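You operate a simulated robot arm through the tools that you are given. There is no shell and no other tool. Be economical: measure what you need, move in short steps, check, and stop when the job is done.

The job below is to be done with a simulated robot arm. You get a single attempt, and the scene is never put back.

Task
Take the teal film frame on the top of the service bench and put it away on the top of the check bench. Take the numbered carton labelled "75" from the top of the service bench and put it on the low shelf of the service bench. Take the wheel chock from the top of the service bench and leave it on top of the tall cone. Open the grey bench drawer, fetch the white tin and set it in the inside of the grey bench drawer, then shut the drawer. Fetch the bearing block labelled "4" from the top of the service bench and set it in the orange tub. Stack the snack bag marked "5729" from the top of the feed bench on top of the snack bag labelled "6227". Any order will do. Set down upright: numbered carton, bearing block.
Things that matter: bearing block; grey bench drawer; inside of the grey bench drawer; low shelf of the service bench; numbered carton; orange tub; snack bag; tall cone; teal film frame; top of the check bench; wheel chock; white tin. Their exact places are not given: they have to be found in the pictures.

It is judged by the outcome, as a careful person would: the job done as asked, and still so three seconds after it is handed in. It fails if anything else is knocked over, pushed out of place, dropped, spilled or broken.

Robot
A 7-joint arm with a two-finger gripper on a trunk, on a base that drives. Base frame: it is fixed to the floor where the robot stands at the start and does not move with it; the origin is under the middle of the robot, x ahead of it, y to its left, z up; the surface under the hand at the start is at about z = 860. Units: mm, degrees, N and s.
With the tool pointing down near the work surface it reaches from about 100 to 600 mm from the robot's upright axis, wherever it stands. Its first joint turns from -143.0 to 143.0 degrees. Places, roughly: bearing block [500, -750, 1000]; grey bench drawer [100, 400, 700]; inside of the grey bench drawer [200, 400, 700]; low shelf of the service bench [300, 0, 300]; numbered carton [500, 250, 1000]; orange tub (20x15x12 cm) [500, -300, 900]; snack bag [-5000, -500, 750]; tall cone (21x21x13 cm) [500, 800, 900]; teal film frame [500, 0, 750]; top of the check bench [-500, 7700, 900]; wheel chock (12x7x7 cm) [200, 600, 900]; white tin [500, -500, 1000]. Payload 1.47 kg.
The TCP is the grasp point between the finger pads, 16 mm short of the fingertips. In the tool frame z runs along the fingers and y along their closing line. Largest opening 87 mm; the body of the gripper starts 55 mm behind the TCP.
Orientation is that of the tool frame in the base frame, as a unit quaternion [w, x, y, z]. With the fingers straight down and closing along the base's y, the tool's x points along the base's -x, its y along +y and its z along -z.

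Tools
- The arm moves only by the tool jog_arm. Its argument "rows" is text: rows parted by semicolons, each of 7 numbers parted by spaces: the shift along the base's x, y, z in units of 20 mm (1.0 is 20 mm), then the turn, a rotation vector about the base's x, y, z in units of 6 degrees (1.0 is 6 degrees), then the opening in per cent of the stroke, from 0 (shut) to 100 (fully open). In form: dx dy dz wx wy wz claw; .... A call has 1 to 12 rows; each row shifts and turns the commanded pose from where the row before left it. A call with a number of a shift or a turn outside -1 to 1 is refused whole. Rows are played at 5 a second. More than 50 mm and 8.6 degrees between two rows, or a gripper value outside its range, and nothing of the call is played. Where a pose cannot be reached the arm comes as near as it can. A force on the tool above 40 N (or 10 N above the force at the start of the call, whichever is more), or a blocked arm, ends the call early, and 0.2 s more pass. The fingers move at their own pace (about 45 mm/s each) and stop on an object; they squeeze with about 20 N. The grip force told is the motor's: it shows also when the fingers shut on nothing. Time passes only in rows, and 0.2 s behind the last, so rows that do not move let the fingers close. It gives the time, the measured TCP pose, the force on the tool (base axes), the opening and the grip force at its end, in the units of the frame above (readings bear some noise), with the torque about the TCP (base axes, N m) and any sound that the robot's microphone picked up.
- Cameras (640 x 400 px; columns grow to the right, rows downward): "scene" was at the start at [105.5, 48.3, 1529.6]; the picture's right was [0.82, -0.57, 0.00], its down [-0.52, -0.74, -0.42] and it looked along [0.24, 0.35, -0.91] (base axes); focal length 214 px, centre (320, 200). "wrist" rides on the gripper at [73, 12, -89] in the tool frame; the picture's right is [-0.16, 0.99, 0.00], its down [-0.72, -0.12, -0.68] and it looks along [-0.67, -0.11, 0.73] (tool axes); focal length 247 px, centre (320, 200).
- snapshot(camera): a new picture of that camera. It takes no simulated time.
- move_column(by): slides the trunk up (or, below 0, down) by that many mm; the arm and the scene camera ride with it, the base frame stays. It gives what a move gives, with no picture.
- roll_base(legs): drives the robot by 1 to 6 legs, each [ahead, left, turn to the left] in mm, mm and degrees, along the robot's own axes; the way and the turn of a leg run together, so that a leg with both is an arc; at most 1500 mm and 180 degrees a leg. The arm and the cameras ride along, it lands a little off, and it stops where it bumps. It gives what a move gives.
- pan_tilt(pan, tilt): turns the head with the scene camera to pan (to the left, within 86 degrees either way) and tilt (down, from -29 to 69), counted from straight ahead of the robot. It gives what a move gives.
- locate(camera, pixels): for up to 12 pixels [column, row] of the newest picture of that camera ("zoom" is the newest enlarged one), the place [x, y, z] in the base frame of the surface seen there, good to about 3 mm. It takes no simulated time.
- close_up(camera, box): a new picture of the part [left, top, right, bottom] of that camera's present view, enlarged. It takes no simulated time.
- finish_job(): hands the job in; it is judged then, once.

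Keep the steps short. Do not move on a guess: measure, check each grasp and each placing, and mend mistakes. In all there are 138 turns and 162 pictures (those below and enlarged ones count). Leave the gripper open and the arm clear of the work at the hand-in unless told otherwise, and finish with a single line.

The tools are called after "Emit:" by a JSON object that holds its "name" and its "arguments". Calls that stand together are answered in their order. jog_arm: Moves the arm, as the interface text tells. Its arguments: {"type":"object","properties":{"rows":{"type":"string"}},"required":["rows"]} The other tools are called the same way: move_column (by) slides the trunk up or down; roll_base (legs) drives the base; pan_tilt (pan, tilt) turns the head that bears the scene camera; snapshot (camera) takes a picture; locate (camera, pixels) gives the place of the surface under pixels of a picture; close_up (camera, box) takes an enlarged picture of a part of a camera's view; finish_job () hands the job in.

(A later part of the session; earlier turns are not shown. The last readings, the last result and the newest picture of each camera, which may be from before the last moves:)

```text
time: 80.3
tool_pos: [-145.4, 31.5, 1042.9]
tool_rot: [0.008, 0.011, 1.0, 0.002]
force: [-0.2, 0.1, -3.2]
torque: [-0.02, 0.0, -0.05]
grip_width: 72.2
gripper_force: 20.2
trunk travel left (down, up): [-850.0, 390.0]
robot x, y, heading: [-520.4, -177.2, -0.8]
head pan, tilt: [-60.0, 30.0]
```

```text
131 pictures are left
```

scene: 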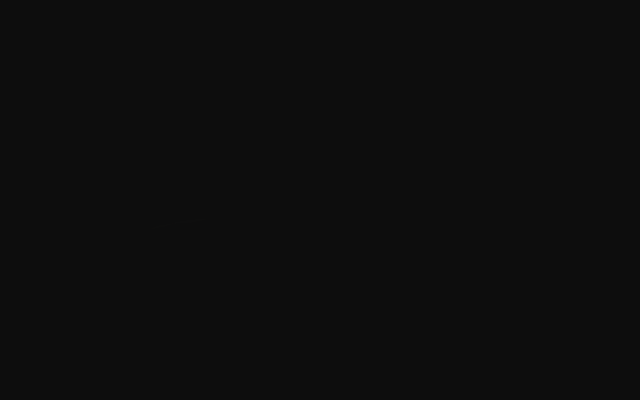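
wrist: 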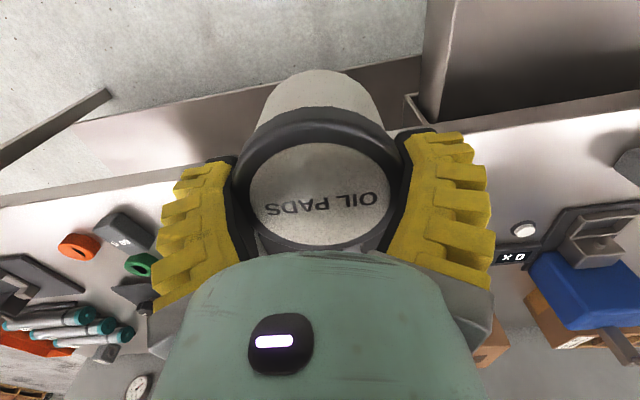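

The open drawer is at top right. I measure its inside.

Emit:
{"name": "locate", "arguments": {"camera": "wrist", "pixels": [[450, 10], [440, 90], [412, 105], [450, 60], [500, 60], [560, 60], [620, 60], [560, 20], [630, 85], [550, 100], [560, 90], [430, 50]]}}

```text
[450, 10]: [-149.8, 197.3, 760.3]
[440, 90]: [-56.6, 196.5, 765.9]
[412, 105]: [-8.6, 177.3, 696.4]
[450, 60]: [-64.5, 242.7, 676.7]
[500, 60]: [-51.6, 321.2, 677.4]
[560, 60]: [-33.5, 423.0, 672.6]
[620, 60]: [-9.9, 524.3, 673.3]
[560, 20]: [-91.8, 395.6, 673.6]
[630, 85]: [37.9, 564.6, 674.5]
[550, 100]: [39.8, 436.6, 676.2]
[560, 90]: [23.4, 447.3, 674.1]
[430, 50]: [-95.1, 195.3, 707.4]
```

Drawer floor z≈674, side walls to 766, y≈197 to ~590. I go to (-108, 400).

Emit:
{"name": "roll_base", "arguments": {"legs": [[35, 370, 0]]}}

Emit:
{"name": "snapshot", "arguments": {"camera": "wrist"}}

Emit:
{"name": "locate", "arguments": {"camera": "wrist", "pixels": [[320, 20], [320, 50], [200, 60], [440, 60], [250, 20], [420, 120], [200, 130], [100, 10], [550, 10], [320, 3]]}}

```text
time: 82.7
tool_pos: [-106.8, 406.1, 1042.5]
tool_rot: [0.008, 0.009, 1.0, 0.003]
force: [0.2, 1.2, -2.8]
torque: [-0.01, -0.01, -0.01]
grip_width: 71.8
gripper_force: 20.2
trunk travel left (down, up): [-850.0, 390.0]
robot x, y, heading: [-480.5, 187.9, -0.3]
head pan, tilt: [-60.0, 30.0]
```

```text
130 pictures are left
```

wrist: 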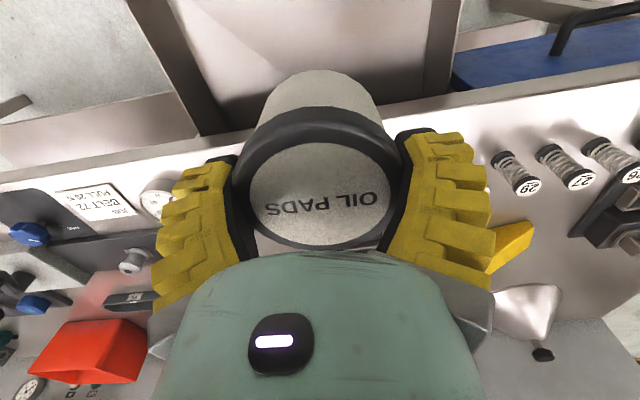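

```text
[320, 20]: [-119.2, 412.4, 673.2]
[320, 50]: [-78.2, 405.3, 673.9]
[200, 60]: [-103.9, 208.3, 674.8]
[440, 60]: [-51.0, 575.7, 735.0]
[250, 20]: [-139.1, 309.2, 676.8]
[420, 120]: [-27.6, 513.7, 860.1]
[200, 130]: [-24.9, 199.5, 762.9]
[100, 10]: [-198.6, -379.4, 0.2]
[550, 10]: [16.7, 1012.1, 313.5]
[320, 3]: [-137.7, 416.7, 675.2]
```

The drawer floor below is clear. I lower with the trunk, then the arm.

Emit:
{"name": "move_column", "arguments": {"by": -260}}

Emit:
{"name": "jog_arm", "arguments": {"rows": "0 0 -0.3 0 0 0 0;0 0 -0.5 0 0 0 0;0 0 -0.5 0 0 0 0;0 0 -0.5 0 0 0 0;0 0 -0.4 0 0 0 0;0 0 -0.3 0 0 0 0;0 0 -0.15 0 0 0 0;0 0 0 0 0 0 0"}}

Emit:
{"name": "snapshot", "arguments": {"camera": "wrist"}}

Emit:
{"name": "locate", "arguments": {"camera": "wrist", "pixels": [[315, 190], [315, 78], [300, 40], [200, 60]]}}

```text
time: 85.3
tool_pos: [-107.3, 405.6, 783.3]
tool_rot: [0.008, 0.01, 1.0, 0.003]
force: [-0.6, 0.2, -2.2]
torque: [-0.01, 0.01, -0.01]
grip_width: 71.9
gripper_force: 20.1
trunk travel left (down, up): [-590.0, 650.0]
robot x, y, heading: [-482.9, 190.9, -0.4]
head pan, tilt: [-60.0, 30.0]
```

```text
time: 87.1
tool_pos: [-107.5, 404.8, 729.8]
tool_rot: [0.009, 0.01, 1.0, 0.002]
force: [1.0, -0.2, -2.5]
torque: [0.0, 0.03, -0.02]
grip_width: 71.9
gripper_force: 20.7
trunk travel left (down, up): [-590.0, 650.0]
robot x, y, heading: [-484.6, 189.5, -0.4]
head pan, tilt: [-60.0, 30.0]
```

```text
129 pictures are left
```

wrist: 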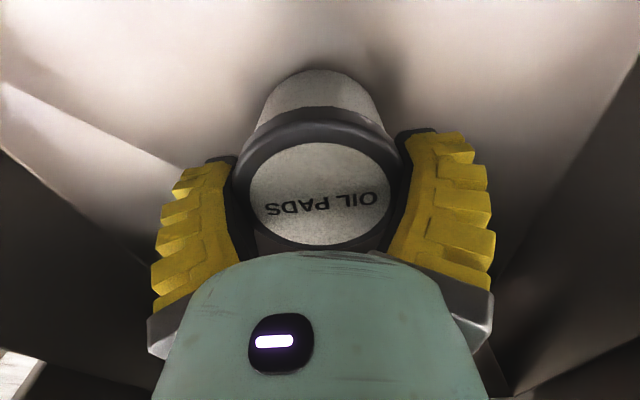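

```text
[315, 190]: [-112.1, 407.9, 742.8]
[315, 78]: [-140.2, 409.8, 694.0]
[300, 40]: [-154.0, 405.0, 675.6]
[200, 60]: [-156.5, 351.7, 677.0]
```

About 6 mm above the floor. I lower until contact, open, and rise.

Emit:
{"name": "jog_arm", "arguments": {"rows": "0 0 -0.15 0 0 0 0;0 0 -0.1 0 0 0 0;0 0 -0.08 0 0 0 0;0 0 0 0 0 0 0"}}

Emit:
{"name": "jog_arm", "arguments": {"rows": "0 0 0 0 0 0 50;0 0 0 0 0 0 100;0 0 0 0 0 0 100;0 0 0 0 0 0 100;0 0 0.5 0 0 0 100;0 0 0.5 0 0 0 100;0 0 1 0 0 0 100;0 0 1 0 0 0 100"}}

Emit:
{"name": "snapshot", "arguments": {"camera": "wrist"}}

```text
time: 88.1
tool_pos: [-104.4, 407.0, 723.9]
tool_rot: [0.008, 0.01, 1.0, 0.003]
force: [-0.5, -3.9, 18.2]
torque: [-0.11, -0.08, 0.0]
grip_width: 72.1
gripper_force: 20.4
trunk travel left (down, up): [-590.0, 650.0]
robot x, y, heading: [-484.4, 193.7, -0.4]
head pan, tilt: [-60.0, 30.0]
```

```text
time: 89.9
tool_pos: [-106.9, 406.6, 782.7]
tool_rot: [0.008, 0.009, 1.0, 0.003]
force: [0.2, -0.9, -0.8]
torque: [0.02, 0.01, 0.01]
grip_width: 87.2
gripper_force: 0.1
trunk travel left (down, up): [-590.0, 650.0]
robot x, y, heading: [-477.1, 195.3, -0.3]
head pan, tilt: [-60.0, 30.0]
```

```text
128 pictures are left
```

wrist: 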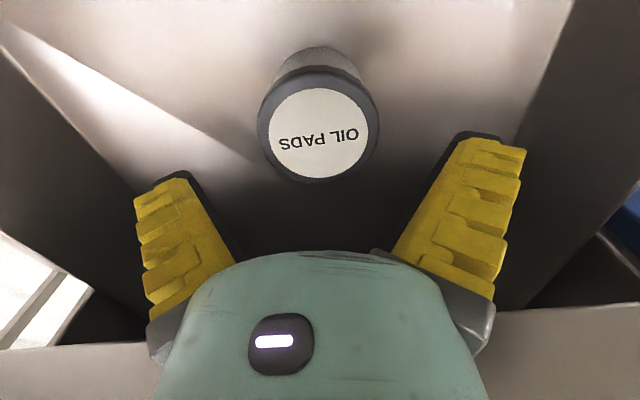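

The tin stands in the drawer. Next: rise clear, back off, lower in front of the handle with fingers shut, and push it closed.

Emit:
{"name": "move_column", "arguments": {"by": 130}}

Emit:
{"name": "roll_base", "arguments": {"legs": [[-250, 0, 0]]}}

Emit:
{"name": "snapshot", "arguments": {"camera": "wrist"}}

Emit:
{"name": "locate", "arguments": {"camera": "wrist", "pixels": [[320, 100], [320, 60], [320, 30], [320, 130], [320, 160], [400, 60], [240, 60], [320, 200]]}}

```text
time: 91.5
tool_pos: [-107.3, 406.3, 912.3]
tool_rot: [0.008, 0.009, 1.0, 0.002]
force: [0.1, -0.5, 0.2]
torque: [-0.04, -0.02, 0.02]
grip_width: 87.2
gripper_force: 0.1
trunk travel left (down, up): [-720.0, 520.0]
robot x, y, heading: [-482.5, 190.3, -0.6]
head pan, tilt: [-60.0, 30.0]
```

```text
time: 93.3
tool_pos: [-356.6, 406.8, 914.6]
tool_rot: [0.008, 0.011, 1.0, 0.003]
force: [-0.5, -0.2, 0.3]
torque: [0.01, -0.05, -0.01]
grip_width: 86.9
gripper_force: 0.1
trunk travel left (down, up): [-720.0, 520.0]
robot x, y, heading: [-731.8, 193.8, -0.9]
head pan, tilt: [-60.0, 30.0]
```

```text
127 pictures are left
```

wrist: 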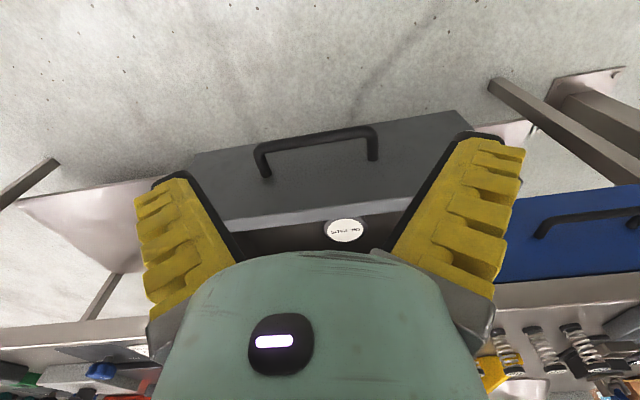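

```text
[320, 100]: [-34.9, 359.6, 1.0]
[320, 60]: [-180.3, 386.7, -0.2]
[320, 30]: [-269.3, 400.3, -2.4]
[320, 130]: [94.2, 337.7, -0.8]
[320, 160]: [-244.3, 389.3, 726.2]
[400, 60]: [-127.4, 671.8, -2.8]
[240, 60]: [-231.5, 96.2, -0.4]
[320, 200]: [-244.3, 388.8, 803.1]
```

I shut the fingers, lower to z≈735 and drive forward to push.

Emit:
{"name": "jog_arm", "arguments": {"rows": "0 0 0 0 0 0 0;0 0 0 0 0 0 0;0 0 0 0 0 0 0;0 0 0 0 0 0 0;0 0 0 0 0 0 0"}}

Emit:
{"name": "move_column", "arguments": {"by": -180}}

Emit:
{"name": "roll_base", "arguments": {"legs": [[225, 3, 0]]}}

Emit:
{"name": "snapshot", "arguments": {"camera": "wrist"}}

```text
time: 94.5
tool_pos: [-356.6, 408.1, 912.9]
tool_rot: [0.007, 0.011, 1.0, 0.003]
force: [0.1, 0.1, 0.4]
torque: [0.0, -0.01, 0.0]
grip_width: 0.2
gripper_force: 15.4
trunk travel left (down, up): [-720.0, 520.0]
robot x, y, heading: [-730.5, 197.6, -0.4]
head pan, tilt: [-60.0, 30.0]
```

```text
time: 96.5
tool_pos: [-356.4, 409.1, 732.6]
tool_rot: [0.007, 0.011, 1.0, 0.003]
force: [-0.1, -0.1, 0.0]
torque: [-0.02, -0.01, -0.01]
grip_width: 0.1
gripper_force: 20.4
trunk travel left (down, up): [-540.0, 700.0]
robot x, y, heading: [-727.7, 193.5, -0.6]
head pan, tilt: [-60.0, 30.0]
```

```text
time: 98.2
tool_pos: [-132.3, 406.7, 732.3]
tool_rot: [0.008, 0.012, 1.0, 0.003]
force: [-0.5, -0.1, 0.9]
torque: [0.0, 0.0, 0.0]
grip_width: 0.1
gripper_force: 20.0
trunk travel left (down, up): [-540.0, 700.0]
robot x, y, heading: [-505.9, 197.9, -0.6]
head pan, tilt: [-60.0, 30.0]
```

```text
126 pictures are left
```

wrist: 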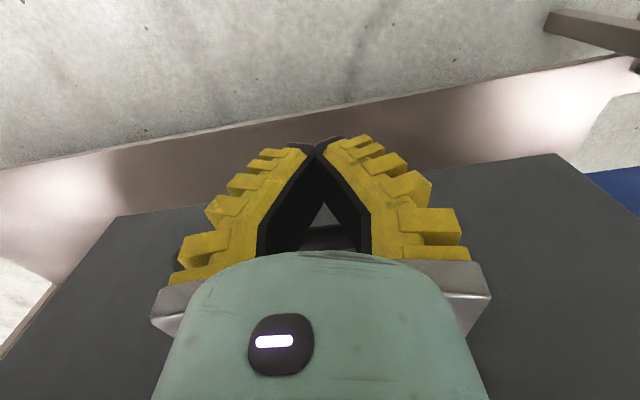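

The drawer follows. I push the remaining ~40 mm slowly with the arm, watching the force.

Emit:
{"name": "jog_arm", "arguments": {"rows": "0.4 0 0 0 0 0 0;0.4 0 0 0 0 0 0;0.4 0 0 0 0 0 0;0.3 0 0 0 0 0 0;0.2 0 0 0 0 0 0;0.2 0 0 0 0 0 0"}}

Emit:
{"name": "locate", "arguments": {"camera": "wrist", "pixels": [[150, 260], [500, 220], [540, 250], [300, 235]]}}

```text
time: 99.6
tool_pos: [-95.4, 407.6, 732.6]
tool_rot: [0.006, 0.011, 1.0, 0.004]
force: [-4.3, 0.8, 0.6]
torque: [-0.05, -0.06, 0.07]
grip_width: 0.0
gripper_force: 20.3
trunk travel left (down, up): [-540.0, 700.0]
robot x, y, heading: [-510.4, 192.3, -0.6]
head pan, tilt: [-60.0, 30.0]
```

```text
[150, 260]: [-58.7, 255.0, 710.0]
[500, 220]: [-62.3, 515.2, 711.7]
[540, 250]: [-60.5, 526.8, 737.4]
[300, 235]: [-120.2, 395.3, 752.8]
```

Emit:
{"name": "jog_arm", "arguments": {"rows": "0.2 0 0 0 0 0 0;0.1 0 0 0 0 0 0;0 0 0 0 0 0 0"}}

Emit:
{"name": "snapshot", "arguments": {"camera": "wrist"}}

Emit:
{"name": "locate", "arguments": {"camera": "wrist", "pixels": [[150, 260], [500, 220], [540, 250], [600, 190]]}}

```text
time: 100.4
tool_pos: [-95.6, 408.2, 730.2]
tool_rot: [0.003, 0.012, 1.0, 0.003]
force: [-33.6, -2.7, 17.7]
torque: [0.51, -3.32, 0.36]
grip_width: 0.0
gripper_force: 20.0
trunk travel left (down, up): [-540.0, 700.0]
robot x, y, heading: [-506.4, 196.7, -0.6]
head pan, tilt: [-60.0, 30.0]
```

```text
125 pictures are left
```

wrist: 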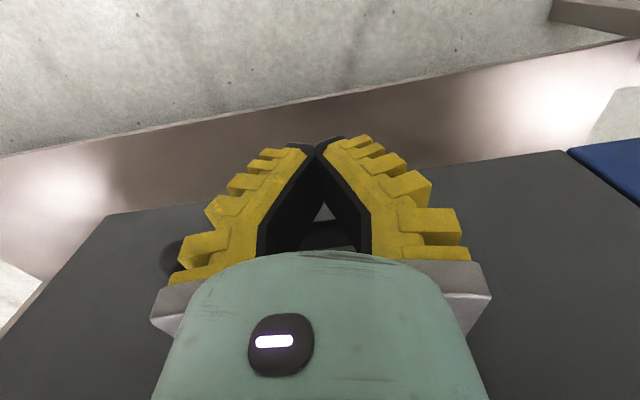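

```text
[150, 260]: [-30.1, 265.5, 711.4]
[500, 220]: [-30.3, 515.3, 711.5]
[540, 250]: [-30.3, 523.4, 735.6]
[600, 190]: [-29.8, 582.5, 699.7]
```

The drawer face is back at x=-30 (closed). I back off, rise, and go look at the cone tip and chock.

Emit:
{"name": "jog_arm", "arguments": {"rows": "-0.5 0 0 0 0 0 0;-1 0 0 0 0 0 0;-1 0 0 0 0 0 50;-1 0 0 0 0 0 100;0 0 0 0 0 0 100;0 0 0 0 0 0 100"}}

Emit:
{"name": "roll_base", "arguments": {"legs": [[-150, 0, 0]]}}

Emit:
{"name": "move_column", "arguments": {"by": 380}}

Emit:
{"name": "snapshot", "arguments": {"camera": "wrist"}}

```text
time: 101.8
tool_pos: [-159.5, 406.3, 732.1]
tool_rot: [0.008, 0.013, 1.0, 0.003]
force: [0.0, 0.3, -0.2]
torque: [0.0, -0.01, 0.01]
grip_width: 87.0
gripper_force: 0.0
trunk travel left (down, up): [-540.0, 700.0]
robot x, y, heading: [-508.5, 193.2, -0.9]
head pan, tilt: [-60.0, 30.0]
```

```text
time: 103.2
tool_pos: [-305.7, 409.0, 731.0]
tool_rot: [0.008, 0.012, 1.0, 0.003]
force: [0.5, -0.3, 0.4]
torque: [-0.01, -0.01, 0.02]
grip_width: 87.0
gripper_force: 0.1
trunk travel left (down, up): [-540.0, 700.0]
robot x, y, heading: [-654.8, 201.6, -0.7]
head pan, tilt: [-60.0, 30.0]
```

```text
time: 106.9
tool_pos: [-303.5, 409.1, 1113.5]
tool_rot: [0.008, 0.013, 1.0, 0.003]
force: [-0.2, 0.6, 0.3]
torque: [0.0, 0.02, 0.01]
grip_width: 86.8
gripper_force: 0.1
trunk travel left (down, up): [-920.0, 320.0]
robot x, y, heading: [-652.4, 200.1, -0.6]
head pan, tilt: [-60.0, 30.0]
```

```text
124 pictures are left
```

wrist: 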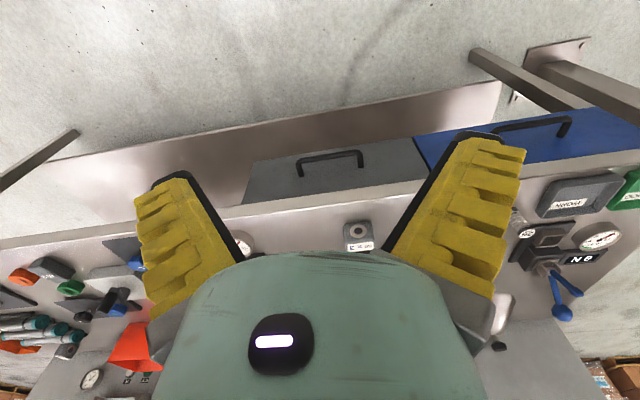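

Drawer is shut flush. Now I drive toward the chock.

Emit:
{"name": "roll_base", "arguments": {"legs": [[400, 245, 0.7]]}}

Emit:
{"name": "snapshot", "arguments": {"camera": "wrist"}}

Emit:
{"name": "close_up", "arguments": {"camera": "wrist", "box": [260, 20, 460, 150]}}

```text
time: 109.7
tool_pos: [92.6, 656.8, 1112.3]
tool_rot: [0.008, 0.004, 1.0, 0.003]
force: [0.7, 0.4, 0.5]
torque: [0.01, 0.05, -0.04]
grip_width: 87.0
gripper_force: 0.1
trunk travel left (down, up): [-920.0, 320.0]
robot x, y, heading: [-255.1, 440.1, 0.2]
head pan, tilt: [-60.0, 30.0]
```

```text
123 pictures are left
```

wrist: 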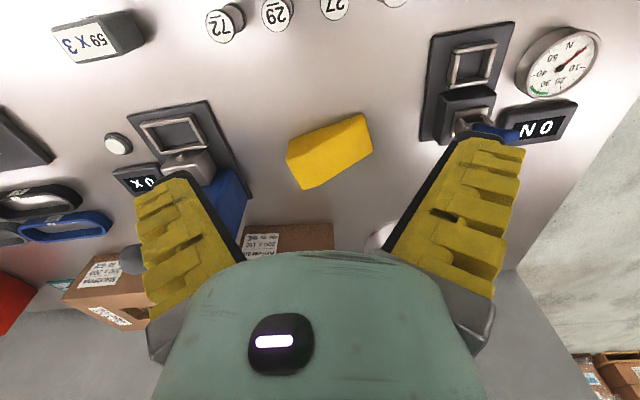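

```text
3.08 times, centred on (360, 85) of wrist
```

zoom: 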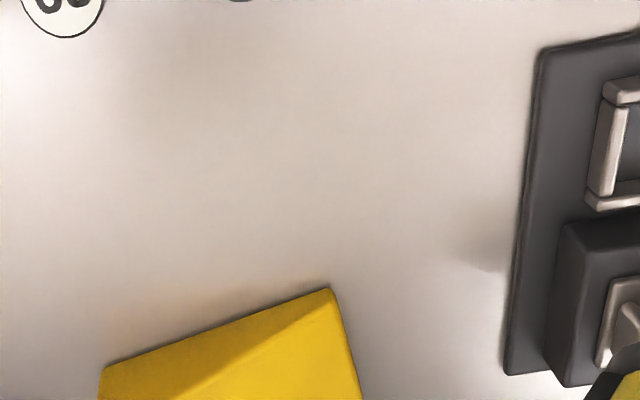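

Emit:
{"name": "locate", "arguments": {"camera": "wrist", "pixels": [[288, 138], [290, 155], [302, 188], [310, 170], [362, 115], [371, 142], [340, 140], [325, 128], [302, 145], [370, 155], [352, 160], [315, 182]]}}

Emit:
{"name": "close_up", "arguments": {"camera": "wrist", "box": [275, 100, 385, 200]}}

```text
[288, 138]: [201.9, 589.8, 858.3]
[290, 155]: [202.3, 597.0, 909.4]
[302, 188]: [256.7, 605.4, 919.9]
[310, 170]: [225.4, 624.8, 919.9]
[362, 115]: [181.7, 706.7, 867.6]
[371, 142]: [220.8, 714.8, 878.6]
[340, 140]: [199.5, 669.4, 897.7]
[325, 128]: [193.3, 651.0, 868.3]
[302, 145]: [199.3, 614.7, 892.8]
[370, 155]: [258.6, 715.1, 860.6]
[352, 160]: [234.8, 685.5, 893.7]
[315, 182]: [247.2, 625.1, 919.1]
```

```text
4.00 times, centred on (330, 150) of wrist
```

zoom: 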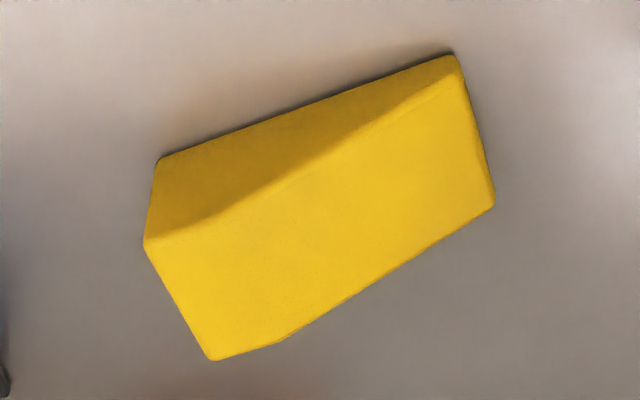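

The chock: length ~115 along y (tall end at y≈600), ~62 wide, turned ~10°. Before gripping, I look at the cone's tip up close.

Emit:
{"name": "roll_base", "arguments": {"legs": [[300, 145, 0]]}}

Emit:
{"name": "close_up", "arguments": {"camera": "wrist", "box": [240, 40, 420, 240]}}

Emit:
{"name": "snapshot", "arguments": {"camera": "wrist"}}

```text
time: 111.9
tool_pos: [396.5, 800.5, 1113.6]
tool_rot: [0.007, 0.007, 1.0, 0.003]
force: [0.0, 0.0, -0.1]
torque: [-0.01, 0.0, -0.01]
grip_width: 87.4
gripper_force: 0.0
trunk travel left (down, up): [-920.0, 320.0]
robot x, y, heading: [47.2, 587.4, 0.0]
head pan, tilt: [-60.0, 30.0]
```

```text
2.00 times, centred on (330, 140) of wrist
```

zoom: 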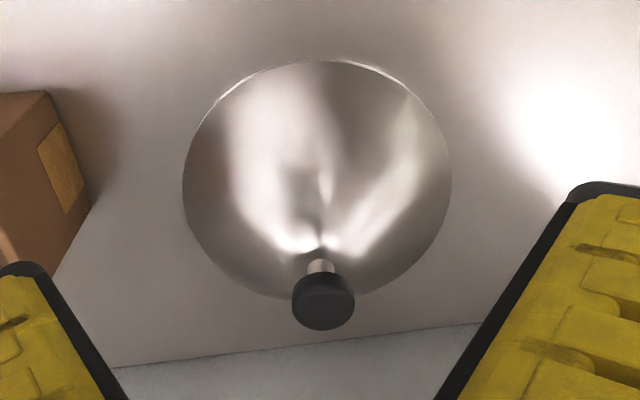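

```text
119 pictures are left
```

wrist: 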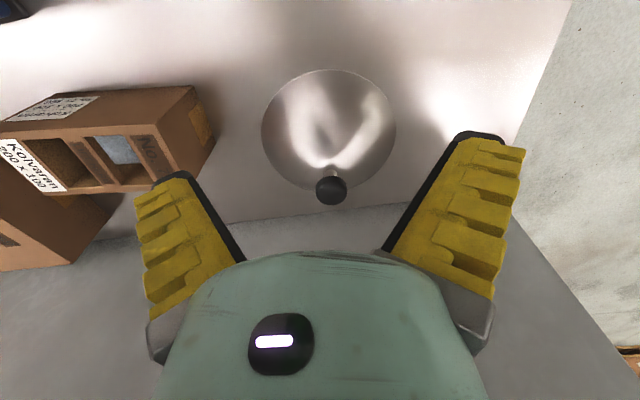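

It is a metal cone with a flat black knob on top. I measure the knob.

Emit:
{"name": "close_up", "arguments": {"camera": "wrist", "box": [300, 160, 360, 210]}}

Emit:
{"name": "locate", "arguments": {"camera": "zoom", "pixels": [[320, 330], [200, 330], [470, 330], [320, 230], [320, 470], [250, 260], [420, 260], [330, 400], [330, 280]]}}

```text
8.00 times, centred on (330, 185) of wrist
```

zoom: 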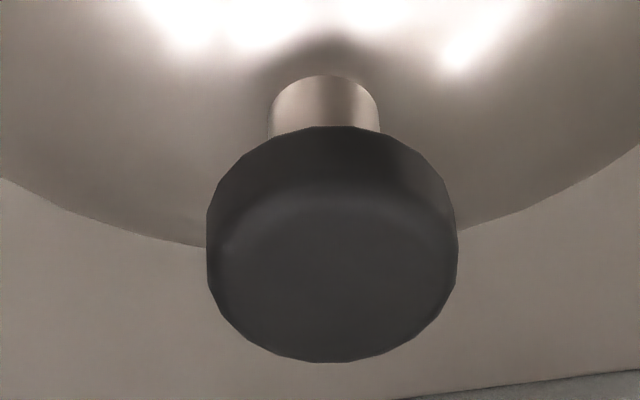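

```text
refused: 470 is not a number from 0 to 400
```

Emit:
{"name": "locate", "arguments": {"camera": "zoom", "pixels": [[335, 270], [215, 270], [452, 270], [335, 200], [335, 215], [335, 350], [250, 230], [420, 230], [335, 310], [335, 150]]}}

```text
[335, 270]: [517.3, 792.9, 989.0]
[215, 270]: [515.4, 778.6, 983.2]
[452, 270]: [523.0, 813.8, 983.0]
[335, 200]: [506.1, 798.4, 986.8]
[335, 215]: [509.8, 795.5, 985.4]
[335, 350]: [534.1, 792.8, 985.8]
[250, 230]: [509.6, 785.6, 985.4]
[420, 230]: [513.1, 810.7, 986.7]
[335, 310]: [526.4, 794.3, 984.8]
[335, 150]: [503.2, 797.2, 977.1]
```

Knob top: flat, ~30 mm across, centre ≈(520,796), z≈986. I return to the chock and yaw the tool by -80°.

Emit:
{"name": "roll_base", "arguments": {"legs": [[-174, -153, 0]]}}

Emit:
{"name": "jog_arm", "arguments": {"rows": "0 0 0 0 0 -1 100;0 0 0 0 0 -1 100;0 0 0 0 0 -1 100;0 0 0 0 0 -1 100;0 0 0 0 0 -1 100;0 0 0 0 0 -1 100;0 0 0 0 0 -1 100;0 0 0 0 0 -1 100;0 0 0 0 0 -1 100;0 0 0 0 0 -1 100;0 0 0 0 0 -1 100;0 0 0 0 0 -1 100"}}

```text
time: 113.6
tool_pos: [222.3, 650.8, 1112.6]
tool_rot: [0.007, 0.006, 1.0, 0.002]
force: [-0.3, -0.5, 0.7]
torque: [0.05, 0.05, -0.02]
grip_width: 86.9
gripper_force: 0.1
trunk travel left (down, up): [-920.0, 320.0]
robot x, y, heading: [-123.5, 435.4, -0.1]
head pan, tilt: [-60.0, 30.0]
```

```text
time: 116.2
tool_pos: [222.8, 650.7, 1113.3]
tool_rot: [0.008, 0.594, 0.804, -0.002]
force: [0.1, -0.1, 0.5]
torque: [-0.02, 0.01, 0.01]
grip_width: 87.0
gripper_force: 0.0
trunk travel left (down, up): [-920.0, 320.0]
robot x, y, heading: [-121.7, 434.7, -0.3]
head pan, tilt: [-60.0, 30.0]
```

Emit:
{"name": "jog_arm", "arguments": {"rows": "0 0 -0.5 0 0 -1 100;0 -0.15 -0.5 0 0 -0.4 100"}}

Emit:
{"name": "snapshot", "arguments": {"camera": "wrist"}}

Emit:
{"name": "close_up", "arguments": {"camera": "wrist", "box": [240, 0, 400, 120]}}

```text
time: 116.8
tool_pos: [220.8, 645.4, 1093.5]
tool_rot: [0.008, 0.651, 0.759, -0.003]
force: [0.5, 0.4, -0.7]
torque: [-0.01, 0.0, -0.01]
grip_width: 86.9
gripper_force: 0.1
trunk travel left (down, up): [-920.0, 320.0]
robot x, y, heading: [-128.2, 432.9, 0.2]
head pan, tilt: [-60.0, 30.0]
```

```text
117 pictures are left
```

wrist: 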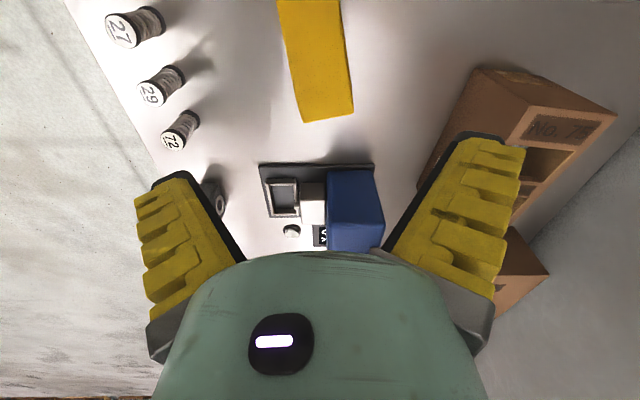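

```text
3.33 times, centred on (320, 60) of wrist
```

zoom: 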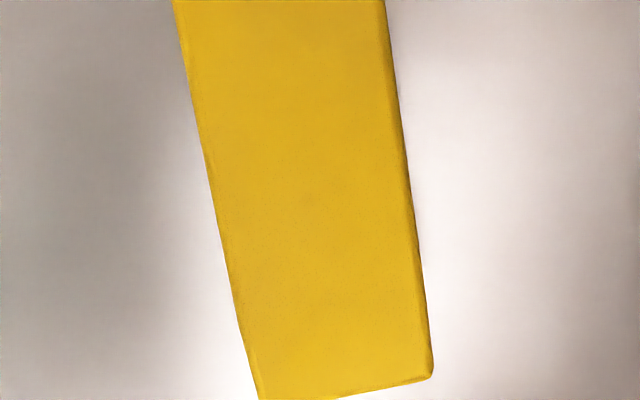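

Emit:
{"name": "locate", "arguments": {"camera": "wrist", "pixels": [[306, 118], [350, 110], [344, 40], [292, 40], [284, 6], [338, 6], [325, 90], [322, 60], [320, 30], [318, 5], [300, 90], [346, 70]]}}

```text
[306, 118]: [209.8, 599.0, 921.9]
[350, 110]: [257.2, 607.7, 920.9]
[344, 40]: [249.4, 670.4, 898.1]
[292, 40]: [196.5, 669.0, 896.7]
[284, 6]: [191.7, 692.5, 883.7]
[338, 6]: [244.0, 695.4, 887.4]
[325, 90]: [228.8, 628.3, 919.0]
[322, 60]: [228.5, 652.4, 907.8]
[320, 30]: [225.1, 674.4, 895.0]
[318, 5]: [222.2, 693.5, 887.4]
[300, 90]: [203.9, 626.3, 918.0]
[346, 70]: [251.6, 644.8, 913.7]
```

Edges give yaw ≈9°, matching the tool. I centre at (226,646) and descend to z≈890.

Emit:
{"name": "jog_arm", "arguments": {"rows": "0.25 0 -1 0 0 0 100;0 0 -1 0 0 0 100;0 0 -1 0 0 0 100;0 0 -1 0 0 0 100;0 0 -1 0 0 0 100;0 0 -1 0 0 0 100;0 0 -1 0 0 0 100;0 0 -1 0 0 0 100;0 0 -1 0 0 0 100;0 0 -1 0 0 0 100"}}

Emit:
{"name": "jog_arm", "arguments": {"rows": "0 0 0 0 0 0 0;0 0 0 0 0 0 0;0 0 0 0 0 0 0;0 0 0 0 0 0 0;0 0 0 0 0 0 0"}}

Emit:
{"name": "snapshot", "arguments": {"camera": "wrist"}}

```text
time: 119.0
tool_pos: [228.0, 646.4, 892.6]
tool_rot: [0.006, 0.651, 0.759, -0.003]
force: [-0.4, 0.4, -0.9]
torque: [0.01, -0.05, 0.02]
grip_width: 86.9
gripper_force: 0.0
trunk travel left (down, up): [-920.0, 320.0]
robot x, y, heading: [-130.2, 433.6, -0.3]
head pan, tilt: [-60.0, 30.0]
```

```text
time: 120.2
tool_pos: [227.4, 647.3, 893.5]
tool_rot: [0.008, 0.649, 0.76, -0.003]
force: [0.4, 0.5, -1.3]
torque: [0.01, -0.01, 0.01]
grip_width: 65.5
gripper_force: 20.1
trunk travel left (down, up): [-920.0, 320.0]
robot x, y, heading: [-126.9, 436.0, -0.0]
head pan, tilt: [-60.0, 30.0]
```

```text
115 pictures are left
```

wrist: 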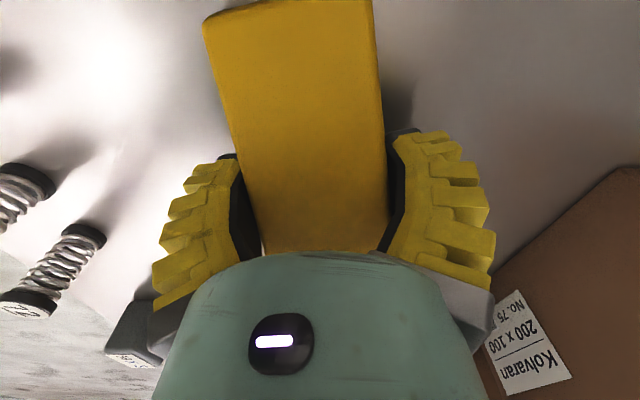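

Gripped at 65.5 mm. Slow lift; the torque will show whether the grip is at the centre of mass.

Emit:
{"name": "jog_arm", "arguments": {"rows": "0 0 0.15 0 0 0 0;0 0 0.2 0 0 0 0;0 0 0.2 0 0 0 0;0 0 0.3 0 0 0 0;0 0 0.4 0 0 0 0;0 0 0.4 0 0 0 0;0 0 0.4 0 0 0 0;0 0 0.3 0 0 0 0;0 0 0.15 0 0 0 0;0 0 0 0 0 0 0"}}

Emit:
{"name": "snapshot", "arguments": {"camera": "wrist"}}

Emit:
{"name": "locate", "arguments": {"camera": "wrist", "pixels": [[320, 240], [310, 200], [300, 140], [290, 80], [285, 20], [215, 35], [365, 30]]}}

```text
time: 122.4
tool_pos: [226.2, 648.3, 942.9]
tool_rot: [0.008, 0.649, 0.761, -0.003]
force: [-0.1, 0.1, -2.7]
torque: [0.01, -0.03, 0.01]
grip_width: 65.2
gripper_force: 20.4
trunk travel left (down, up): [-920.0, 320.0]
robot x, y, heading: [-124.6, 435.2, -0.2]
head pan, tilt: [-60.0, 30.0]
```

```text
114 pictures are left
```

wrist: 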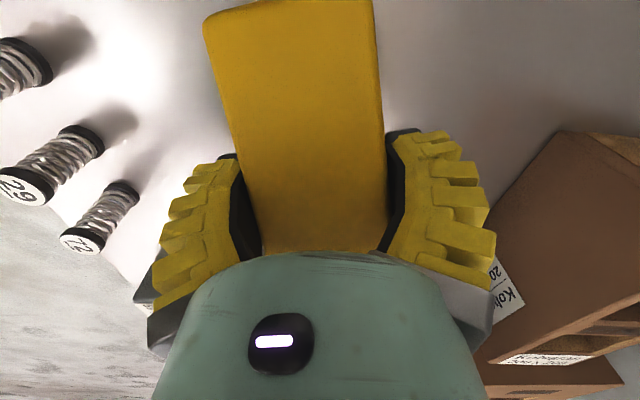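

```text
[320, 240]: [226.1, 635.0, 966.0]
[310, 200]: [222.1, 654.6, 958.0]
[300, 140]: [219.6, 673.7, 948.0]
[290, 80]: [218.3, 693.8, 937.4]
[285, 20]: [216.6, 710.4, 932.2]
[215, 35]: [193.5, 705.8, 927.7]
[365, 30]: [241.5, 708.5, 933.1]
```

Held level, torque ≈0. I raise by the trunk and drive to above the knob.

Emit:
{"name": "move_column", "arguments": {"by": 125}}

Emit:
{"name": "roll_base", "arguments": {"legs": [[0, 150, 0]]}}

Emit:
{"name": "roll_base", "arguments": {"legs": [[280, 0, 0]]}}

Emit:
{"name": "snapshot", "arguments": {"camera": "wrist"}}

```text
time: 124.0
tool_pos: [226.7, 647.7, 1067.9]
tool_rot: [0.007, 0.65, 0.76, -0.003]
force: [-0.2, 0.3, -3.4]
torque: [-0.01, 0.01, 0.02]
grip_width: 64.7
gripper_force: 20.2
trunk travel left (down, up): [-1045.0, 195.0]
robot x, y, heading: [-124.5, 433.1, -0.1]
head pan, tilt: [-60.0, 30.0]
```

```text
time: 125.3
tool_pos: [227.0, 797.2, 1068.2]
tool_rot: [0.007, 0.65, 0.76, -0.002]
force: [-0.8, -0.1, -2.7]
torque: [0.02, 0.0, -0.03]
grip_width: 64.7
gripper_force: 20.0
trunk travel left (down, up): [-1045.0, 195.0]
robot x, y, heading: [-128.8, 583.5, -0.1]
head pan, tilt: [-60.0, 30.0]
```

```text
time: 127.3
tool_pos: [509.5, 795.9, 1067.9]
tool_rot: [0.007, 0.65, 0.76, -0.003]
force: [0.1, 0.2, -3.2]
torque: [0.02, 0.02, 0.01]
grip_width: 64.9
gripper_force: 19.8
trunk travel left (down, up): [-1045.0, 195.0]
robot x, y, heading: [156.0, 585.8, -0.2]
head pan, tilt: [-60.0, 30.0]
```

```text
113 pictures are left
```

wrist: 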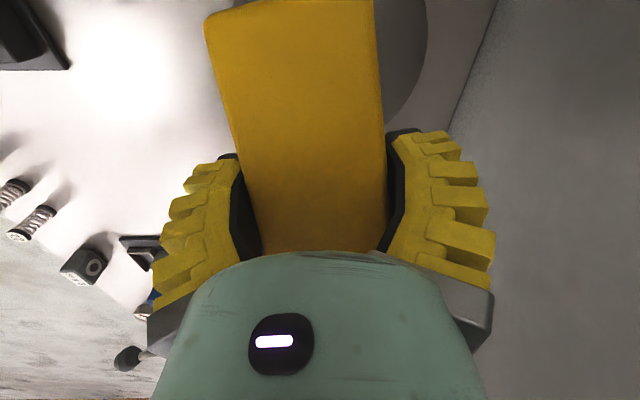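

I fine-position to (521,799), lower to ~10 mm above, and verify the chock's height in hand.

Emit:
{"name": "locate", "arguments": {"camera": "wrist", "pixels": [[320, 240], [300, 140], [290, 80]]}}

Emit:
{"name": "jog_arm", "arguments": {"rows": "0.3 0.1 -0.4 0 0 0 0;0.28 0.05 -0.5 0 0 0 0;0 0 -0.5 0 0 0 0;0 0 -0.3 0 0 0 0;0 0 0 0 0 0 0"}}

```text
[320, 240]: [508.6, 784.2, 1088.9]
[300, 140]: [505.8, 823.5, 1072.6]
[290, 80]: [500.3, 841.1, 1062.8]
```

```text
time: 128.5
tool_pos: [521.6, 799.1, 1034.7]
tool_rot: [0.008, 0.651, 0.759, -0.003]
force: [-0.4, -0.1, -3.2]
torque: [-0.01, 0.0, -0.01]
grip_width: 64.3
gripper_force: 19.8
trunk travel left (down, up): [-1045.0, 195.0]
robot x, y, heading: [155.9, 583.6, 0.1]
head pan, tilt: [-60.0, 30.0]
```

Emit:
{"name": "jog_arm", "arguments": {"rows": "0 0 -0.3 0 0 0 0;0 0 -0.15 0 0 0 0;0 0 -0.1 0 0 0 0;0 0 0 0 0 0 0"}}

Emit:
{"name": "jog_arm", "arguments": {"rows": "0 0 -0.1 0 0 0 0;0 0 -0.1 0 0 0 0;0 0 0 0 0 0 0"}}

```text
time: 129.5
tool_pos: [522.5, 799.1, 1022.6]
tool_rot: [0.008, 0.651, 0.759, -0.003]
force: [-0.5, -0.7, -2.5]
torque: [0.01, -0.03, -0.04]
grip_width: 64.7
gripper_force: 20.7
trunk travel left (down, up): [-1045.0, 195.0]
robot x, y, heading: [155.3, 583.4, -0.0]
head pan, tilt: [-60.0, 30.0]
```

```text
time: 130.3
tool_pos: [521.9, 799.4, 1018.5]
tool_rot: [0.007, 0.65, 0.76, -0.003]
force: [-4.8, -3.9, 22.6]
torque: [-0.23, 0.31, 0.01]
grip_width: 64.4
gripper_force: 20.2
trunk travel left (down, up): [-1045.0, 195.0]
robot x, y, heading: [156.7, 582.6, -0.0]
head pan, tilt: [-60.0, 30.0]
```

Contact made (22 N), support close under the CoM. I relieve the force slightly and open gently.

Emit:
{"name": "jog_arm", "arguments": {"rows": "0 0 0.05 0 0 0 0;0 0 0.03 0 0 0 0;0 0 0 0 0 0 0"}}

Emit:
{"name": "jog_arm", "arguments": {"rows": "0 0 0 0 0 0 76;0 0 0 0 0 0 80;0 0 0 0 0 0 85;0 0 0 0 0 0 92;0 0 0 0 0 0 100;0 0 0 0 0 0 100"}}

Emit:
{"name": "snapshot", "arguments": {"camera": "wrist"}}

```text
time: 131.1
tool_pos: [522.5, 798.2, 1019.3]
tool_rot: [0.008, 0.65, 0.76, -0.003]
force: [0.8, 1.0, -2.0]
torque: [0.04, -0.04, -0.03]
grip_width: 65.0
gripper_force: 19.6
trunk travel left (down, up): [-1045.0, 195.0]
robot x, y, heading: [157.2, 584.2, 0.2]
head pan, tilt: [-60.0, 30.0]
```

```text
time: 132.5
tool_pos: [520.2, 799.0, 1019.6]
tool_rot: [0.007, 0.65, 0.76, -0.003]
force: [0.5, -0.3, -0.6]
torque: [0.01, 0.03, -0.02]
grip_width: 87.1
gripper_force: 0.1
trunk travel left (down, up): [-1045.0, 195.0]
robot x, y, heading: [160.5, 585.0, -0.1]
head pan, tilt: [-60.0, 30.0]
```

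```text
112 pictures are left
```

wrist: 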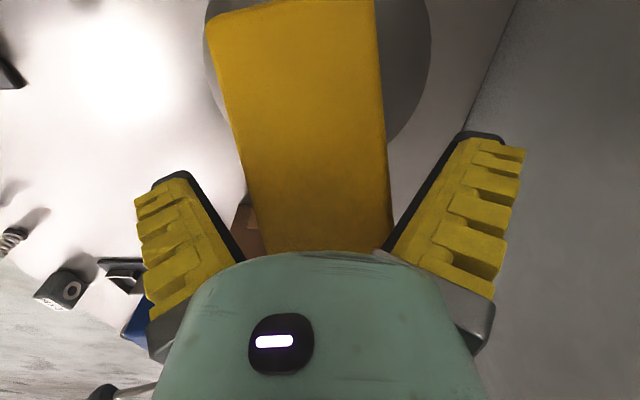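

Released and standing. I rise straight up and check its level.

Emit:
{"name": "jog_arm", "arguments": {"rows": "0 0 0.4 0 0 0 100;0 0 0.8 0 0 0 100;0 0 1 0 0 0 100;0 0 1 0 0 0 100;0 0 1 0 0 0 100;0 0 1 0 0 0 100"}}

Emit:
{"name": "snapshot", "arguments": {"camera": "wrist"}}

Emit:
{"name": "locate", "arguments": {"camera": "wrist", "pixels": [[325, 120], [345, 120], [305, 120], [318, 60], [298, 60], [340, 60], [315, 20]]}}

```text
time: 133.9
tool_pos: [521.5, 797.9, 1125.5]
tool_rot: [0.007, 0.65, 0.759, -0.002]
force: [0.4, 0.4, -0.2]
torque: [0.01, 0.02, -0.02]
grip_width: 87.1
gripper_force: 0.1
trunk travel left (down, up): [-1045.0, 195.0]
robot x, y, heading: [157.1, 582.0, -0.0]
head pan, tilt: [-60.0, 30.0]
```

```text
111 pictures are left
```

wrist: 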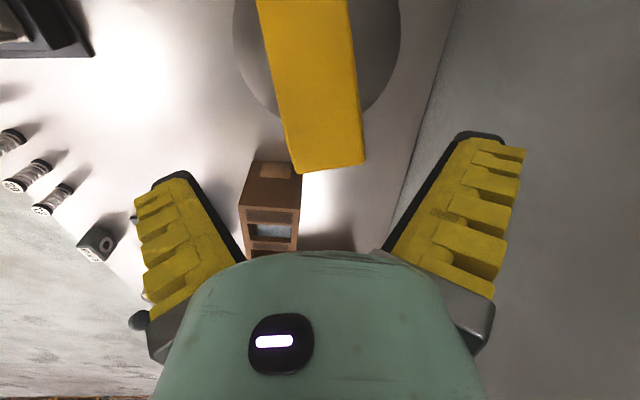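

```text
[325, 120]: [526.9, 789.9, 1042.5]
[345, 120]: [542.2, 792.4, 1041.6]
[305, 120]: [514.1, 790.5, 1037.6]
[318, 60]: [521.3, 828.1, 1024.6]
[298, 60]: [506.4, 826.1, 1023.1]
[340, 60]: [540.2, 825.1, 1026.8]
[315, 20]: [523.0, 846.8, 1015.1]
```

Chock sits level on the cone. Next the carton "75": I back off, yaw the tool back, and look.

Emit:
{"name": "roll_base", "arguments": {"legs": [[-320, -250, 0]]}}

Emit:
{"name": "jog_arm", "arguments": {"rows": "0 0 0 0 0 1 100;0 0 0 0 0 1 100;0 0 0 0 0 1 100;0 0 0 0 0 1 100;0 0 0 0 0 1 100;0 0 0 0 0 1 100;0 0 0 0 0 1 100;0 0 0 0 0 1 100;0 0 0 0 0 1 100;0 0 0 0 0 1 100;0 0 0 0 0 1 100;0 0 0 0 0 1 100"}}

Emit:
{"name": "jog_arm", "arguments": {"rows": "0 0 0 0 0 1 100;0 0 0 0 0 0.5 100"}}

Emit:
{"name": "snapshot", "arguments": {"camera": "wrist"}}

```text
time: 136.4
tool_pos: [199.7, 557.8, 1123.5]
tool_rot: [0.007, 0.648, 0.761, -0.004]
force: [0.2, -0.4, 0.5]
torque: [-0.02, -0.02, 0.0]
grip_width: 87.1
gripper_force: 0.0
trunk travel left (down, up): [-1045.0, 195.0]
robot x, y, heading: [-163.6, 343.6, 0.2]
head pan, tilt: [-60.0, 30.0]
```

```text
time: 139.0
tool_pos: [199.0, 558.2, 1124.0]
tool_rot: [0.008, 0.076, 0.997, 0.002]
force: [0.4, 0.1, -0.8]
torque: [0.0, 0.02, -0.04]
grip_width: 87.0
gripper_force: 0.0
trunk travel left (down, up): [-1045.0, 195.0]
robot x, y, heading: [-165.8, 338.9, 0.3]
head pan, tilt: [-60.0, 30.0]
```

```text
time: 139.6
tool_pos: [199.2, 558.7, 1123.5]
tool_rot: [0.008, -0.003, 1.0, 0.003]
force: [-0.7, 0.2, 0.1]
torque: [0.0, 0.03, -0.02]
grip_width: 86.9
gripper_force: 0.0
trunk travel left (down, up): [-1045.0, 195.0]
robot x, y, heading: [-165.7, 339.1, 0.1]
head pan, tilt: [-60.0, 30.0]
```

```text
110 pictures are left
```

wrist: 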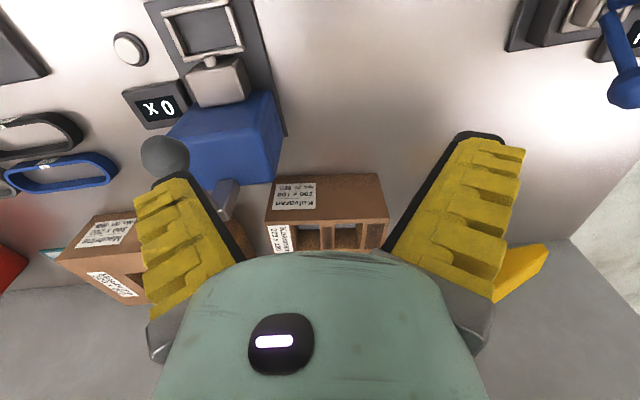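

Emit:
{"name": "close_up", "arguments": {"camera": "wrist", "box": [230, 150, 430, 260]}}

Emit:
{"name": "locate", "arguments": {"camera": "wrist", "pixels": [[272, 181], [375, 178], [271, 207], [385, 210], [330, 195], [330, 214], [330, 222], [290, 240], [383, 240], [270, 245], [384, 222], [320, 245]]}}

```text
3.20 times, centred on (330, 205) of wrist
```

zoom: 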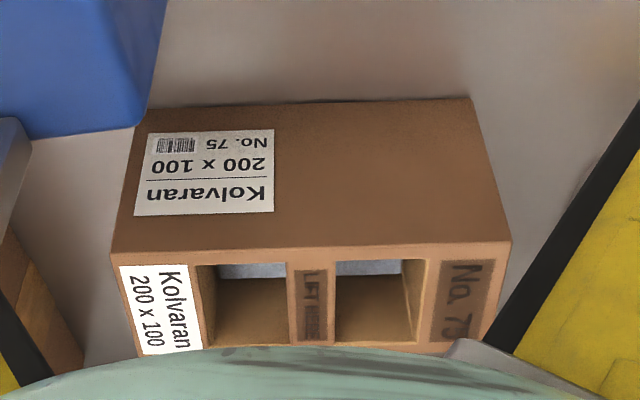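

```text
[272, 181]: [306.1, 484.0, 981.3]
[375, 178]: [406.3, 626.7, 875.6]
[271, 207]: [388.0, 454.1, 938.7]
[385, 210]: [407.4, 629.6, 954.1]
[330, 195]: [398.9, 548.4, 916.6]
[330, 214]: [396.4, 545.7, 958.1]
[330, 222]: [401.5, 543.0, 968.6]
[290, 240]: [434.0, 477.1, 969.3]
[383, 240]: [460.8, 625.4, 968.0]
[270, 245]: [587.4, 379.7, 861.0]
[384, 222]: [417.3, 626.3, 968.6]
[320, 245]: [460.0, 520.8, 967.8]
```

The carton has a "LIFT HERE" bar between two windows on its top. I move forward for a top view to measure these.

Emit:
{"name": "roll_base", "arguments": {"legs": [[170, -10, 0]]}}

Emit:
{"name": "snapshot", "arguments": {"camera": "wrist"}}

Emit:
{"name": "close_up", "arguments": {"camera": "wrist", "box": [220, 50, 420, 175]}}

```text
time: 141.1
tool_pos: [369.3, 548.5, 1124.8]
tool_rot: [0.009, -0.001, 1.0, 0.003]
force: [-0.5, -0.7, -0.3]
torque: [-0.02, -0.04, -0.01]
grip_width: 87.2
gripper_force: 0.1
trunk travel left (down, up): [-1045.0, 195.0]
robot x, y, heading: [9.5, 332.5, 0.4]
head pan, tilt: [-60.0, 30.0]
```

```text
108 pictures are left
```

wrist: 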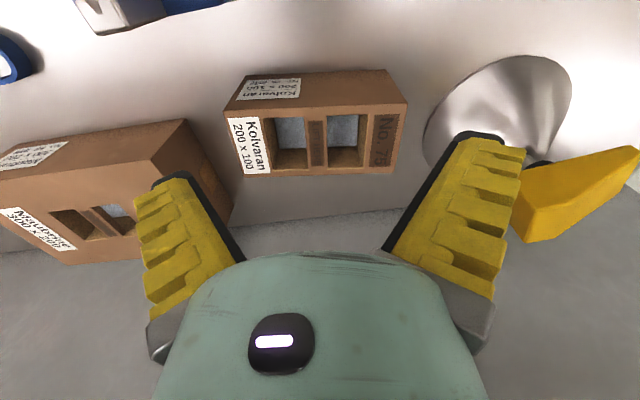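

```text
3.20 times, centred on (320, 112) of wrist
```

zoom: 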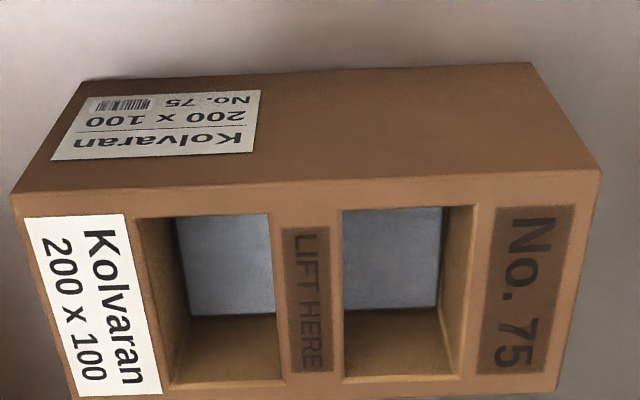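

Emit:
{"name": "locate", "arguments": {"camera": "zoom", "pixels": [[20, 200], [590, 180], [280, 300], [335, 300], [310, 230], [310, 365], [140, 230], [470, 212], [230, 260], [390, 260], [220, 345], [545, 385]]}}

Emit:
{"name": "locate", "arguments": {"camera": "wrist", "pixels": [[300, 172], [385, 172], [250, 172], [297, 168], [318, 140], [304, 140], [331, 140], [340, 168], [390, 140], [230, 130]]}}

```text
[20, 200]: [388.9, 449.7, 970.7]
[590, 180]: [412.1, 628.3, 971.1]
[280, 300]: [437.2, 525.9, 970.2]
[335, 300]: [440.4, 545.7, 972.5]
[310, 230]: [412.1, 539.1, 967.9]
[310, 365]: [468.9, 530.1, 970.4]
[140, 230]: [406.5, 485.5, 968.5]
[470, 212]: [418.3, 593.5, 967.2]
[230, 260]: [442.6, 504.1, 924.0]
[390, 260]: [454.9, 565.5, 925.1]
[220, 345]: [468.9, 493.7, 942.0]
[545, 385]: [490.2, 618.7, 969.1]
```

```text
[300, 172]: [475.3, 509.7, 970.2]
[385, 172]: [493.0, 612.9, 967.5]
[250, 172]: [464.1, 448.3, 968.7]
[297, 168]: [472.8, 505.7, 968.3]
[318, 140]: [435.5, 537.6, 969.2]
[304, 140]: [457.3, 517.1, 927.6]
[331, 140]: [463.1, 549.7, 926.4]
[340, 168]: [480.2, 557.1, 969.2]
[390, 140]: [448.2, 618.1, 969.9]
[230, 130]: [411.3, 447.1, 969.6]
```

Carton: yaw -7°, bar centre ≈(439,536), 22 wide, windows 58×41×44 deep, top z 969. Before gripping, I inspect the low shelf and test the reach there with the tool tilted 20° forward.

Emit:
{"name": "roll_base", "arguments": {"legs": [[-500, 0, 0], [0, -550, 0]]}}

Emit:
{"name": "jog_arm", "arguments": {"rows": "0 0 0 0 -1 0 100;0 0 0 0 -1 0 100;0 0 0 0 -1 0 100;0 0 0 0 -0.33 0 100"}}

Emit:
{"name": "move_column", "arguments": {"by": -400}}

Emit:
{"name": "move_column", "arguments": {"by": -270}}

Emit:
{"name": "snapshot", "arguments": {"camera": "wrist"}}

```text
time: 146.7
tool_pos: [-121.7, 7.5, 1123.8]
tool_rot: [0.008, -0.007, 1.0, 0.002]
force: [0.1, 0.1, 0.1]
torque: [0.05, -0.08, -0.04]
grip_width: 87.1
gripper_force: 0.0
trunk travel left (down, up): [-1045.0, 195.0]
robot x, y, heading: [-487.4, -212.4, 0.7]
head pan, tilt: [-60.0, 30.0]
```

```text
time: 147.7
tool_pos: [-123.2, 6.8, 1123.8]
tool_rot: [0.182, -0.007, 0.983, 0.003]
force: [-0.2, 0.8, 0.3]
torque: [-0.01, 0.01, 0.03]
grip_width: 87.1
gripper_force: 0.1
trunk travel left (down, up): [-1045.0, 195.0]
robot x, y, heading: [-483.9, -209.7, 0.9]
head pan, tilt: [-60.0, 30.0]
```

```text
time: 151.6
tool_pos: [-122.8, 7.7, 723.4]
tool_rot: [0.182, -0.007, 0.983, 0.002]
force: [0.0, -0.3, 0.4]
torque: [0.01, 0.02, 0.0]
grip_width: 87.2
gripper_force: 0.1
trunk travel left (down, up): [-645.0, 595.0]
robot x, y, heading: [-480.3, -211.8, 0.8]
head pan, tilt: [-60.0, 30.0]
```

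```text
time: 154.3
tool_pos: [-121.6, 8.4, 454.3]
tool_rot: [0.181, -0.006, 0.983, 0.002]
force: [-0.3, 0.7, 0.4]
torque: [0.04, -0.03, -0.01]
grip_width: 86.9
gripper_force: 0.1
trunk travel left (down, up): [-375.0, 865.0]
robot x, y, heading: [-485.7, -212.8, 0.7]
head pan, tilt: [-60.0, 30.0]
```

```text
106 pictures are left
```

wrist: 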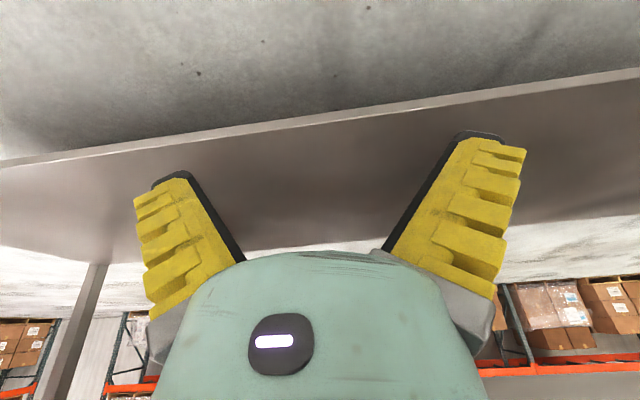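

The shelf is empty here. I measure its edges.

Emit:
{"name": "locate", "arguments": {"camera": "wrist", "pixels": [[320, 108], [320, 125], [320, 180], [320, 235], [500, 85], [560, 150], [120, 155], [100, 200], [60, 250], [320, 120]]}}

```text
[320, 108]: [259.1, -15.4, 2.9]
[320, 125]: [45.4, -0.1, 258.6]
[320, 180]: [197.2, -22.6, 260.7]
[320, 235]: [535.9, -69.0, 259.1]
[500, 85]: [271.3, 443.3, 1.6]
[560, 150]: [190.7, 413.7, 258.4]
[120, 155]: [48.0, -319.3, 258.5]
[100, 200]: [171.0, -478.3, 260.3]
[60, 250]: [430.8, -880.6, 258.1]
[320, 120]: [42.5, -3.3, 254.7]
```

Shelf front edge x≈43, z=260. Dry run: reach TCP (140,0,365).

Emit:
{"name": "roll_base", "arguments": {"legs": [[100, 0, -0.8]]}}

Emit:
{"name": "jog_arm", "arguments": {"rows": "1 0 0 0 0 0 100;1 0 0 0 0 0 100;1 0 0 0 0 0 100;1 0 0 0 0 0 100;1 0 0 0 0 0 100;1 0 0 0 0 0 100;1 0 0 0 0 0 100;1 0 0 0 0 0 100"}}

Emit:
{"name": "move_column", "arguments": {"by": -95}}

```text
time: 155.5
tool_pos: [-18.9, 3.0, 454.6]
tool_rot: [0.181, 0.002, 0.983, 0.001]
force: [0.2, -0.2, -0.4]
torque: [0.03, 0.0, 0.0]
grip_width: 87.1
gripper_force: 0.1
trunk travel left (down, up): [-375.0, 865.0]
robot x, y, heading: [-383.9, -213.1, -0.2]
head pan, tilt: [-60.0, 30.0]
```

```text
time: 157.3
tool_pos: [140.0, 3.1, 453.7]
tool_rot: [0.182, 0.001, 0.983, 0.001]
force: [0.0, -0.3, 0.1]
torque: [0.01, 0.02, 0.01]
grip_width: 87.2
gripper_force: 0.0
trunk travel left (down, up): [-375.0, 865.0]
robot x, y, heading: [-376.6, -212.3, -0.1]
head pan, tilt: [-60.0, 30.0]
```

```text
time: 158.6
tool_pos: [140.2, 1.6, 358.6]
tool_rot: [0.181, 0.001, 0.983, 0.001]
force: [-0.8, 0.0, -0.5]
torque: [-0.01, -0.01, -0.04]
grip_width: 87.1
gripper_force: 0.0
trunk travel left (down, up): [-280.0, 960.0]
robot x, y, heading: [-381.0, -211.9, -0.1]
head pan, tilt: [-60.0, 30.0]
```

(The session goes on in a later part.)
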